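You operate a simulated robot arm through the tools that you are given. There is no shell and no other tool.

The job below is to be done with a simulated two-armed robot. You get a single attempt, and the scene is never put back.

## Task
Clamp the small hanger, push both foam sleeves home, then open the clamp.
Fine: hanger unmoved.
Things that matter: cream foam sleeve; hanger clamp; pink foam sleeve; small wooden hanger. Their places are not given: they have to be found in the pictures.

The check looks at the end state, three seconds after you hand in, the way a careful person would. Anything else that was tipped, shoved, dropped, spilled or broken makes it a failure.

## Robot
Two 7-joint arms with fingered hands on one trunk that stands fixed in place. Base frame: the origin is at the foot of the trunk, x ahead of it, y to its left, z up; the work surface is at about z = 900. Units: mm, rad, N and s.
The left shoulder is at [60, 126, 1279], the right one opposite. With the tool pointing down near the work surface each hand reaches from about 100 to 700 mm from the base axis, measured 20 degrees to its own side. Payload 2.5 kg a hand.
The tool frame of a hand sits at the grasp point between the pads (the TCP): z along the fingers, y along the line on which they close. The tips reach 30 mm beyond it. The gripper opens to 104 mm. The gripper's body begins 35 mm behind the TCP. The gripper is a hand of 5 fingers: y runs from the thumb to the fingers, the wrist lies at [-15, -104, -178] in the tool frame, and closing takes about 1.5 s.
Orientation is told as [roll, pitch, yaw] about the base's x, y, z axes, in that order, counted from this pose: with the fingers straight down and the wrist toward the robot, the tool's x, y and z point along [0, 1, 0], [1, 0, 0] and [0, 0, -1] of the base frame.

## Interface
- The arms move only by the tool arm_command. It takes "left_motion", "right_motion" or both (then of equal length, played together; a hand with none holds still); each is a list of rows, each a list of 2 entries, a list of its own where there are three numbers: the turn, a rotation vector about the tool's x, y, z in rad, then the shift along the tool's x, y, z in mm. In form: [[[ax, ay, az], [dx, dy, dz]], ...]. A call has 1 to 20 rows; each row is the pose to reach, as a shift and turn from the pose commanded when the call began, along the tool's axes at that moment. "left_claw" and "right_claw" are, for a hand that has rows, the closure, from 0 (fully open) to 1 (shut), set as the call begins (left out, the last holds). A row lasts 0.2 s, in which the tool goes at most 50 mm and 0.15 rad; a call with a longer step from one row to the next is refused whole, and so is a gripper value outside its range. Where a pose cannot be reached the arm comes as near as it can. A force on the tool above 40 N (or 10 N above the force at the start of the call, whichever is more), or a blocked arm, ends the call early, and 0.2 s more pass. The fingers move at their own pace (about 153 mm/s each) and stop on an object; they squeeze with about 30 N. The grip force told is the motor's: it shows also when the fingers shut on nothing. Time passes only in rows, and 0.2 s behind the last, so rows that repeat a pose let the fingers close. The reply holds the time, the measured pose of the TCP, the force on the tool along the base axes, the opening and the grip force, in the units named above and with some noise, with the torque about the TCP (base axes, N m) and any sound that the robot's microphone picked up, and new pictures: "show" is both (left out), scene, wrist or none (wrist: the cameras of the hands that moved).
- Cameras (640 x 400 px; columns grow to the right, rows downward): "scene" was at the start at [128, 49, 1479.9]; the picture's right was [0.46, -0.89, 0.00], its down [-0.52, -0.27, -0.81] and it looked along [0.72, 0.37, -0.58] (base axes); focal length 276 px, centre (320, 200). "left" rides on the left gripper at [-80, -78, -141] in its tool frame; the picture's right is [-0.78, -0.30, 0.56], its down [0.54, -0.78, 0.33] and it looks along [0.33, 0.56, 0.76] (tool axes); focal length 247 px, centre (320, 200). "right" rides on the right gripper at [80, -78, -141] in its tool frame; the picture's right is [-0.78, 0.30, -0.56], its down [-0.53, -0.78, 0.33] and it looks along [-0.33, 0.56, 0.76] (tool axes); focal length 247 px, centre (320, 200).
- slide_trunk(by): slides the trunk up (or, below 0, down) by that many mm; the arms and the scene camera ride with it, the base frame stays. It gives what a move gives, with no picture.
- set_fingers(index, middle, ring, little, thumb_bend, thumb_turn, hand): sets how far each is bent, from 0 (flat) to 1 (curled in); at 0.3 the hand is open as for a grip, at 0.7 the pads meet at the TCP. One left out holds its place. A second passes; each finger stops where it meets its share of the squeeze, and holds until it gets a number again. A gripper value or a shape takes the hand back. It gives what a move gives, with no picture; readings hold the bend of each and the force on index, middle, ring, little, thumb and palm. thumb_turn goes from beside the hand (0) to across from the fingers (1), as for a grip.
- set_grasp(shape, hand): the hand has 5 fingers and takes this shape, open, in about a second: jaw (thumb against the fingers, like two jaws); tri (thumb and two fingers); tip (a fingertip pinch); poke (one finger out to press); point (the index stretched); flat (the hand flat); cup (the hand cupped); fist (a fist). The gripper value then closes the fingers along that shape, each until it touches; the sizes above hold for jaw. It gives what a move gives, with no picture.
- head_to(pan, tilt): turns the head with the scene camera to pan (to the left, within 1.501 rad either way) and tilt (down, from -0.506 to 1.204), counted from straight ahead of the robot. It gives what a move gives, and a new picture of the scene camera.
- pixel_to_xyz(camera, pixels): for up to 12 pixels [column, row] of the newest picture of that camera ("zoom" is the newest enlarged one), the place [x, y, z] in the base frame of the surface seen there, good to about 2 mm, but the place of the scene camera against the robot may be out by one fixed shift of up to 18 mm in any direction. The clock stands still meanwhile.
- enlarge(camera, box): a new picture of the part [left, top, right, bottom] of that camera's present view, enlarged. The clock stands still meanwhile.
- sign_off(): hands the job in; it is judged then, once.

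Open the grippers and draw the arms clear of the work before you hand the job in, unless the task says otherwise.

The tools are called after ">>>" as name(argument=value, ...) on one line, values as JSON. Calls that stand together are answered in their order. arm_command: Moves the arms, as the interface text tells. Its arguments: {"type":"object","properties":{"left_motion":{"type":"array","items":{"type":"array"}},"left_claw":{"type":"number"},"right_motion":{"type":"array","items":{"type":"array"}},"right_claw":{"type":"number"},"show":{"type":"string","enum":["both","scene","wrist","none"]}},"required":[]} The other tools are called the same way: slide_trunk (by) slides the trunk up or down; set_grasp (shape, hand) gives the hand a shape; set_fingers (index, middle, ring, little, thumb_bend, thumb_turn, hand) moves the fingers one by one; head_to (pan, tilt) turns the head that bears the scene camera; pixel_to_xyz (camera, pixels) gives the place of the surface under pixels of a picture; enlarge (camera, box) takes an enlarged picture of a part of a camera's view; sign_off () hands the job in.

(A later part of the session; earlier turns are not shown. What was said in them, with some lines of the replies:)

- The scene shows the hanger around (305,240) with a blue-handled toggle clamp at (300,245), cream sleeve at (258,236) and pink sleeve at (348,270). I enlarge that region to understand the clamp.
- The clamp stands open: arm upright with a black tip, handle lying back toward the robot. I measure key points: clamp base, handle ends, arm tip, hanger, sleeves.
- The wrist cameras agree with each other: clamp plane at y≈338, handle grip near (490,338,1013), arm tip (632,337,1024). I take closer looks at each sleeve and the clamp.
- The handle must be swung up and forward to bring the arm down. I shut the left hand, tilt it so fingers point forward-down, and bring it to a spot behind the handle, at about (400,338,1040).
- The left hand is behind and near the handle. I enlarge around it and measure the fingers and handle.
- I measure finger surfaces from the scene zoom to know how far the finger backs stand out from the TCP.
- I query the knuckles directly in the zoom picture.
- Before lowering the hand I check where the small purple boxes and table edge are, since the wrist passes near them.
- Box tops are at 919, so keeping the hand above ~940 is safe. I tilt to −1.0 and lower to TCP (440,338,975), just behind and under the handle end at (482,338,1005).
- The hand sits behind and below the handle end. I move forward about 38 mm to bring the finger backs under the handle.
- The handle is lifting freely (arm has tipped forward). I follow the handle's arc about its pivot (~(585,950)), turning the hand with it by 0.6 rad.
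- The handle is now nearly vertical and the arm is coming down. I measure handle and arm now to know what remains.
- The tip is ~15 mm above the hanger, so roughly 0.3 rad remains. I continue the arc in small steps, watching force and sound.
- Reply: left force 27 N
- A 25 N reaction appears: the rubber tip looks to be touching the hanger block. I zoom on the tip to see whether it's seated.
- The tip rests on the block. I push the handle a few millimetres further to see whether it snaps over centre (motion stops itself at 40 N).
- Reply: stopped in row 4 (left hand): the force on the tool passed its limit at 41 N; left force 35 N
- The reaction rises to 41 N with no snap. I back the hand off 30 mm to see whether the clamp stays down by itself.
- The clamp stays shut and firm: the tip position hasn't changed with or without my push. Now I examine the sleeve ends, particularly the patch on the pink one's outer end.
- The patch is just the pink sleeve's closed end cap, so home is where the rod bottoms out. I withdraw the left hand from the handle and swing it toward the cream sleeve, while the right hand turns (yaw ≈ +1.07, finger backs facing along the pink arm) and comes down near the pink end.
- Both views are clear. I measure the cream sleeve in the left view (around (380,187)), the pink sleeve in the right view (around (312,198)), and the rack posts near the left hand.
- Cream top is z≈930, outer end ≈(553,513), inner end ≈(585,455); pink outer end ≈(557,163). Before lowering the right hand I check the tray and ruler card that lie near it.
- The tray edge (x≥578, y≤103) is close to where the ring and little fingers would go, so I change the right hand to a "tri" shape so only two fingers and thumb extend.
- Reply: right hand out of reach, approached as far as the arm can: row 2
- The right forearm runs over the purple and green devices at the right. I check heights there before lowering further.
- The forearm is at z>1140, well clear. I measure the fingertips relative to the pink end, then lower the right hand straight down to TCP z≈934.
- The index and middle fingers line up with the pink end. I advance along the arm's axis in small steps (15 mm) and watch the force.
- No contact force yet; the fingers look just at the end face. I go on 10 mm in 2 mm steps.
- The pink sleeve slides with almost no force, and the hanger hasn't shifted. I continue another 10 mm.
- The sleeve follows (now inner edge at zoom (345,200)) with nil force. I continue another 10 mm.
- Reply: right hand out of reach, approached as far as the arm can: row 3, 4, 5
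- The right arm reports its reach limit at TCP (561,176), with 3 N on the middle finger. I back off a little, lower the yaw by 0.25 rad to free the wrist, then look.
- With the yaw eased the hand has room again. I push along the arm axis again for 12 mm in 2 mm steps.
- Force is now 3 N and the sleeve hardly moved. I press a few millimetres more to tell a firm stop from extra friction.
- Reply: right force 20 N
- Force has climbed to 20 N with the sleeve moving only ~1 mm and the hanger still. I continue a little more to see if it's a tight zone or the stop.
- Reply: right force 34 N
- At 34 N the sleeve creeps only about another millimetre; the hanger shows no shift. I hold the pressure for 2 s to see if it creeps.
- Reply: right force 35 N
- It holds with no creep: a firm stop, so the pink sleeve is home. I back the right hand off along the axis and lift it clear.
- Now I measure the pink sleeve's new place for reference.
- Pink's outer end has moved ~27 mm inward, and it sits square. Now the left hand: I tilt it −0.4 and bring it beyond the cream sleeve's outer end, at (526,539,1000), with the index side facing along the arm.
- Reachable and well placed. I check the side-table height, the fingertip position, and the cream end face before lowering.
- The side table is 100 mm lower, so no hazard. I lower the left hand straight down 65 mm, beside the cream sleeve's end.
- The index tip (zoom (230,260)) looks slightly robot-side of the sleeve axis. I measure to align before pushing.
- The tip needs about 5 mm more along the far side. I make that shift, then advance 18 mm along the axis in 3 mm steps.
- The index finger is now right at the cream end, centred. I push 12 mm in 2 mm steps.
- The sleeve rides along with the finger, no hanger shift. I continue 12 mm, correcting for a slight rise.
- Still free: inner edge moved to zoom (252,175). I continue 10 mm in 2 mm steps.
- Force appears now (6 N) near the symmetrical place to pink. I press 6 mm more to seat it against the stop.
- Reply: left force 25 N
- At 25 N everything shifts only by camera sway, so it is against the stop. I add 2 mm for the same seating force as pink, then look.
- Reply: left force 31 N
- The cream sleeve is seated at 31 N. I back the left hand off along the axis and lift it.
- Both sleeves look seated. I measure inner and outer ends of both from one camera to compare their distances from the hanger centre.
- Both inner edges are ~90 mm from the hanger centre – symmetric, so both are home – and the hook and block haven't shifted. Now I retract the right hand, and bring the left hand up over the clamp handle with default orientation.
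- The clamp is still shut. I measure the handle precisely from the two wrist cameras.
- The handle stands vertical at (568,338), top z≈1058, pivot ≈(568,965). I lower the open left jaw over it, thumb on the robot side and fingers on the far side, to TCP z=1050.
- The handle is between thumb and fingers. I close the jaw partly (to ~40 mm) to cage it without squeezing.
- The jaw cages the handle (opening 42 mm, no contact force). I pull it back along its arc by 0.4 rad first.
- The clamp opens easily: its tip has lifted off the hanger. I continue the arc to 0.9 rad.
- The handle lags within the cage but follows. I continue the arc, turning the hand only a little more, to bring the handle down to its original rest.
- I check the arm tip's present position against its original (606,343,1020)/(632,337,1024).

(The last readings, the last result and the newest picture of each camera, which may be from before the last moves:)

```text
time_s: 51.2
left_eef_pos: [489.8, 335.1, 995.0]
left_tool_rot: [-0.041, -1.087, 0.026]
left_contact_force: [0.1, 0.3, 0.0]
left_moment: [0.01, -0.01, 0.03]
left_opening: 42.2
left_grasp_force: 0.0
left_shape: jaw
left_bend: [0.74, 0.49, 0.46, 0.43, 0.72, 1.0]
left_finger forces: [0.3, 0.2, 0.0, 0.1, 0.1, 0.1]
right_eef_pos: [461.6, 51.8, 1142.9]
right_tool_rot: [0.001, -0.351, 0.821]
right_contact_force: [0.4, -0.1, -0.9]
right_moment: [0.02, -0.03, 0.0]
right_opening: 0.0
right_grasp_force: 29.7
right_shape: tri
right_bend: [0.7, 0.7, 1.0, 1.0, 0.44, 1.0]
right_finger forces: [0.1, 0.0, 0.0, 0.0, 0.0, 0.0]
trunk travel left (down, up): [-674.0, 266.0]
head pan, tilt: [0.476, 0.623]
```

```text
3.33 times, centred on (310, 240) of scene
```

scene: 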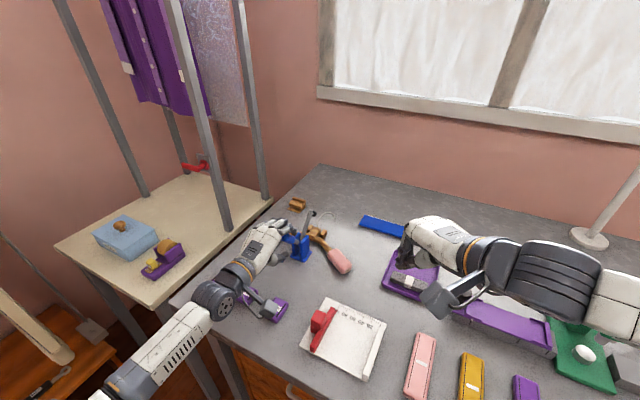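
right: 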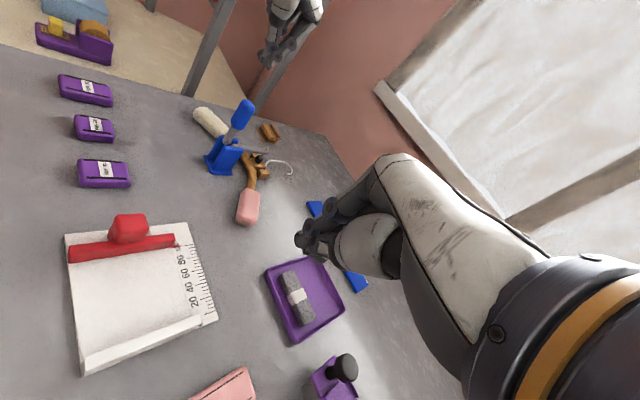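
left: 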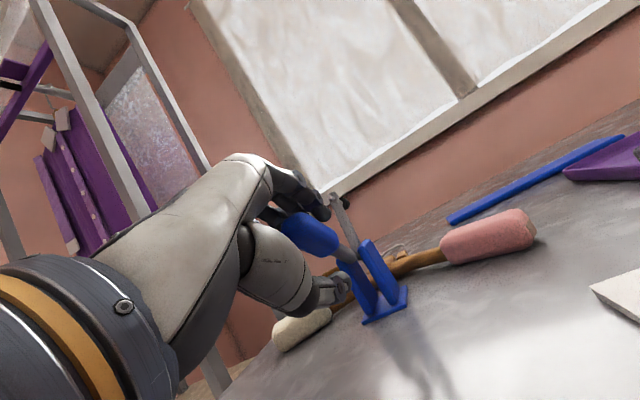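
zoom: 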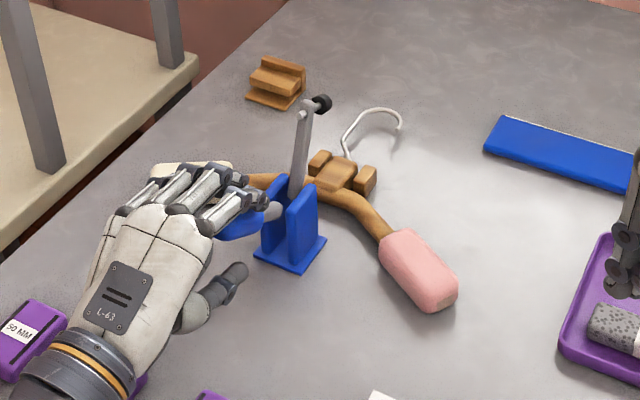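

The arm is within a few degrees of its original upright position. I nudge the handle 6 mm further down to finish.

>>> arm_command(left_motion=[[[0, 0, 0], [0, -2, 0.4]], [[0, 0, 0], [0, -4, 0.7]], [[0, 0, 0], [0, -6.5, 1.2]], [[0, 0, 0], [0, -6.5, 1.2]]], show="none")

>>> enlarge(camera="scene", box=[230, 180, 390, 300])

```text
time_s: 52.2
left_eef_pos: [489.0, 333.8, 989.7]
left_tool_rot: [-0.04, -1.088, 0.026]
left_contact_force: [-0.8, 0.1, 3.2]
left_moment: [0.03, -0.05, -0.01]
left_opening: 43.0
left_grasp_force: 0.1
left_shape: jaw
left_bend: [0.74, 0.48, 0.46, 0.43, 0.72, 1.0]
left_finger forces: [1.1, 1.3, 0.1, 0.0, 0.0, 0.1]
right_eef_pos: [461.4, 52.1, 1144.0]
right_tool_rot: [0.0, -0.35, 0.82]
right_contact_force: [0.4, 0.6, -1.4]
right_moment: [-0.05, 0.01, 0.02]
right_opening: 0.1
right_grasp_force: 30.1
right_shape: tri
right_bend: [0.7, 0.7, 1.0, 1.0, 0.44, 1.0]
right_finger forces: [0.0, 0.0, 0.0, 0.0, 0.0, 0.0]
trunk travel left (down, up): [-674.0, 266.0]
head pan, tilt: [0.476, 0.623]
```

```text
3.33 times, centred on (310, 240) of scene
```

zoom: 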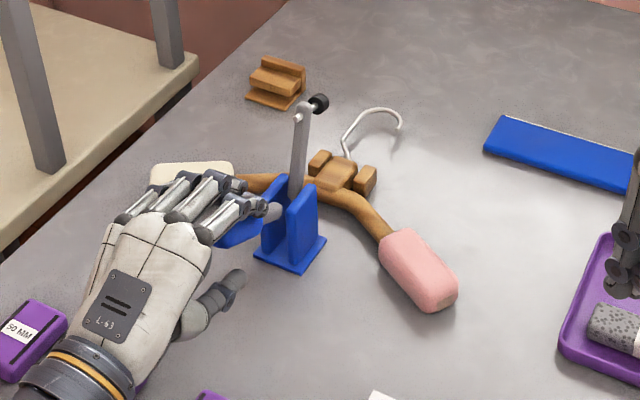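

The clamp arm is exactly back at its original picture position (pin (300,118), tip (320,103)). I widen the jaw a bit, unload, and withdraw the left hand backward along the handle's axis.

>>> arm_command(left_motion=[[[0, 0, 0], [0, 4, 0]], [[0, 0, 0], [0, 7, 0]], [[0, 0, 0], [0, 7, 0]], [[0, 0, 0], [0, 8, -15]], [[0, 0, 0], [0, 9, -35]], [[0, 0, 0], [0, 12, -60]], [[0, 0, 0], [0, 16, -90]]], left_claw=0.35)

>>> enlarge(camera="scene", box=[230, 180, 390, 300])

```text
time_s: 53.8
left_eef_pos: [415.0, 334.0, 1043.6]
left_tool_rot: [-0.04, -1.088, 0.028]
left_contact_force: [0.2, -0.2, -0.7]
left_moment: [-0.01, 0.0, -0.02]
left_opening: 67.3
left_grasp_force: 0.1
left_shape: jaw
left_bend: [0.28, 0.39, 0.36, 0.36, 0.62, 1.0]
left_finger forces: [0.0, 0.1, 0.0, 0.0, 0.0, 0.0]
right_eef_pos: [461.3, 52.6, 1141.8]
right_tool_rot: [0.0, -0.351, 0.82]
right_contact_force: [-0.4, -0.1, -0.3]
right_moment: [-0.02, 0.01, -0.02]
right_opening: 0.0
right_grasp_force: 29.8
right_shape: tri
right_bend: [0.7, 0.7, 1.0, 1.0, 0.44, 1.0]
right_finger forces: [0.0, 0.0, 0.0, 0.0, 0.0, 0.0]
trunk travel left (down, up): [-674.0, 266.0]
head pan, tilt: [0.476, 0.623]
```

scene: 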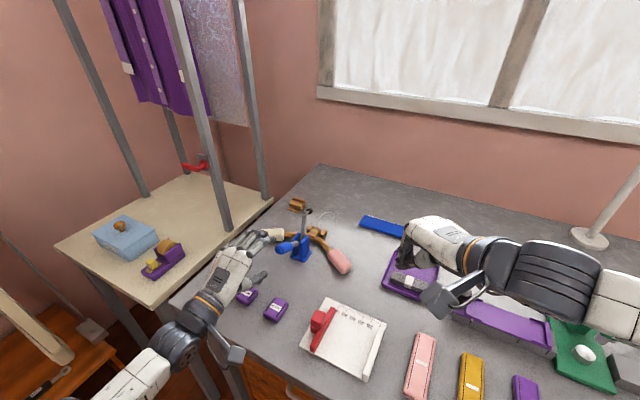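
left: 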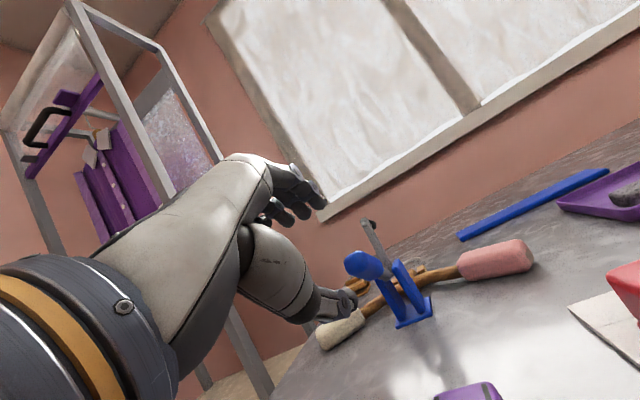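

```text
3.33 times, centred on (310, 240) of scene
```

zoom: 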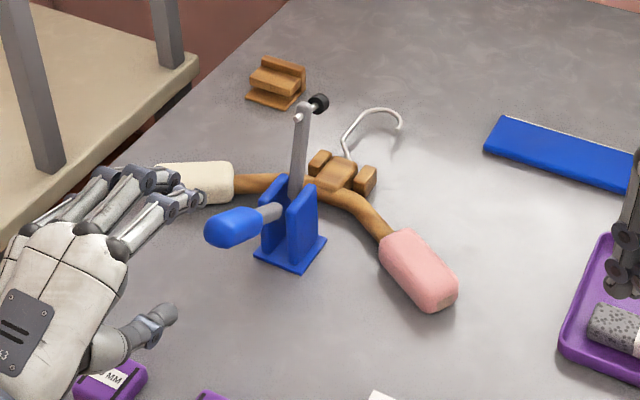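

The clamp is open as at the start, sleeves seated, hanger in place. I open both hands and draw both arms up and away.

>>> arm_command(left_motion=[[[0.13, 0, 0], [6, 23, -31]], [[0.27, 0, 0], [12, 47, -61]], [[0.41, 0, 0], [17, 70, -92]], [[0.54, 0, 0], [23, 94, -122]], [[0.68, 0, 0], [29, 117, -153]], [[0.82, 0, 0], [35, 140, -184]], [[0.95, 0, 0], [40, 164, -214]], [[1.088, 0, 0], [46, 187, -245]], [[1.088, 0, 0], [46, 187, -245]]], right_motion=[[[0, 0, 0], [0, 7, -19]], [[0, 0, 0], [0, 14, -38]], [[0, 0, 0], [0, 21, -57]], [[0, 0, 0], [0, 28, -76]], [[0, 0, 0], [0, 35, -95]], [[0, 0, 0], [0, 42, -114]], [[0, 0, 0], [0, 50, -135]], [[0, 0, 0], [0, 57, -155]], [[0, 0, 0], [0, 57, -155]]], left_claw=0, right_claw=0)

>>> enlarge(camera="scene", box=[230, 180, 390, 300])

>>> enlarge(camera="left", box=[300, 90, 480, 230])

```text
time_s: 55.8
left_eef_pos: [286.1, 386.8, 1324.0]
left_tool_rot: [-0.019, 0.002, -0.011]
left_contact_force: [0.6, 0.0, -0.5]
left_moment: [0.04, 0.02, -0.03]
left_opening: 103.8
left_grasp_force: 0.0
left_shape: jaw
left_bend: [0.3, 0.3, 0.3, 0.3, 0.3, 0.98]
left_finger forces: [0.0, 0.1, 0.1, 0.1, 0.1, 0.0]
right_eef_pos: [460.5, 53.1, 1307.8]
right_tool_rot: [0.0, -0.35, 0.82]
right_contact_force: [-0.1, -0.1, 0.3]
right_moment: [0.02, 0.02, 0.02]
right_opening: 103.8
right_grasp_force: 0.0
right_shape: tri
right_bend: [0.3, 0.3, 0.99, 0.99, 0.3, 0.98]
right_finger forces: [0.0, 0.0, 0.0, 0.0, 0.0, 0.0]
trunk travel left (down, up): [-674.0, 266.0]
head pan, tilt: [0.476, 0.623]
```

scene: 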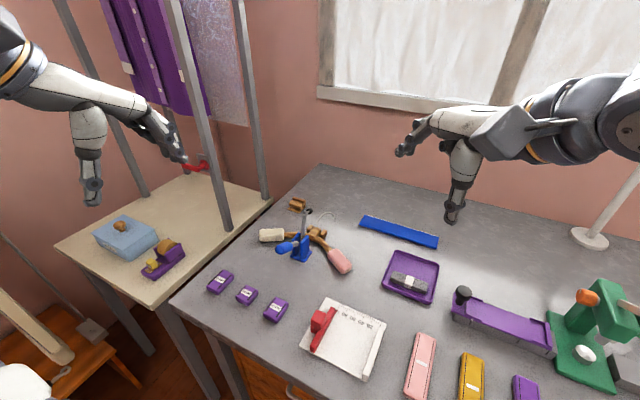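
right: 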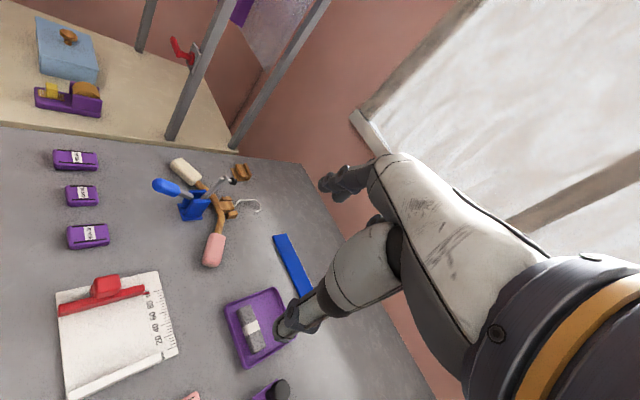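
left: 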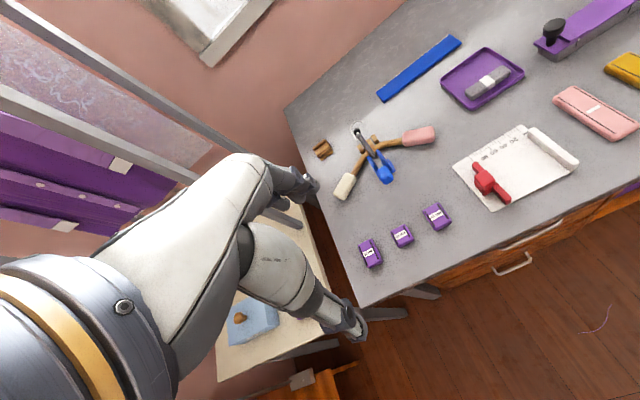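

```text
3.33 times, centred on (310, 240) of scene
```

zoom: 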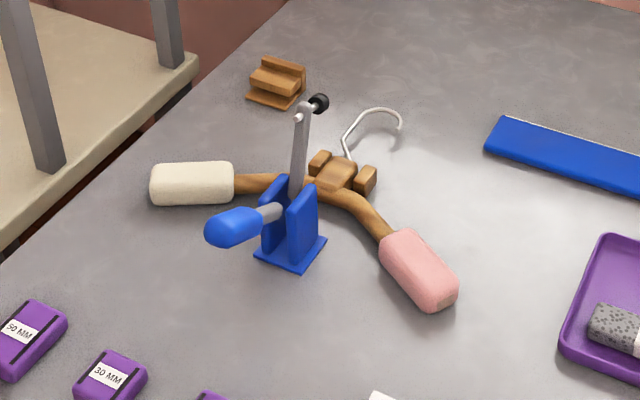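

```text
2.86 times, centred on (390, 160) of left
```

zoom: 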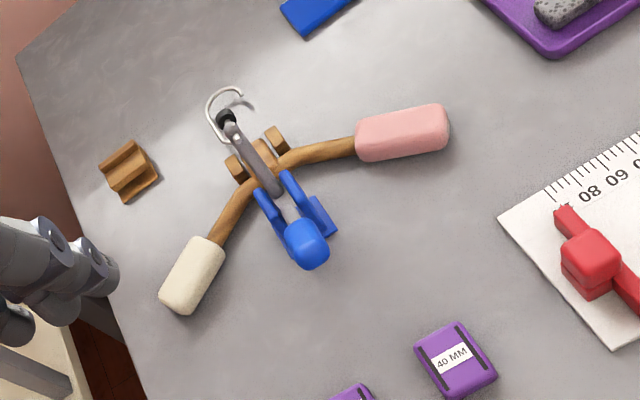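

The hook, block and clamp sit at the same pixels as in the first picture, and both sleeves are pushed in evenly. The clamp is open, the arms are clear and the hands are open, so I hand in.

>>> sign_off()

```text
The job is handed in.
```

The job is handed in. I clamped the hanger, pushed both foam sleeves home, and opened the clamp again. I don't have the check's result.

- **Clamp:** It closed onto the hanger block and stayed shut by itself while I pushed the sleeves. There was no snap or click, so I took it as closed because the handle stopped against a firm resistance. Its arm and handle are now back at their starting positions.
- **Sleeves:** Each slid almost freely, then met a firm stop. I pressed the pink one to about 34 N and the cream one to about 31 N. Their inner ends both measure about 90 mm from the hanger's centre, so they match. I judged "home" by that stop, as nothing marks the position.
- **Hanger:** In the pictures before and after, the hook and the block are in the same place, so I saw no movement.

Nothing else on the table looks moved in the final pictures. Both hands are open and drawn clear.
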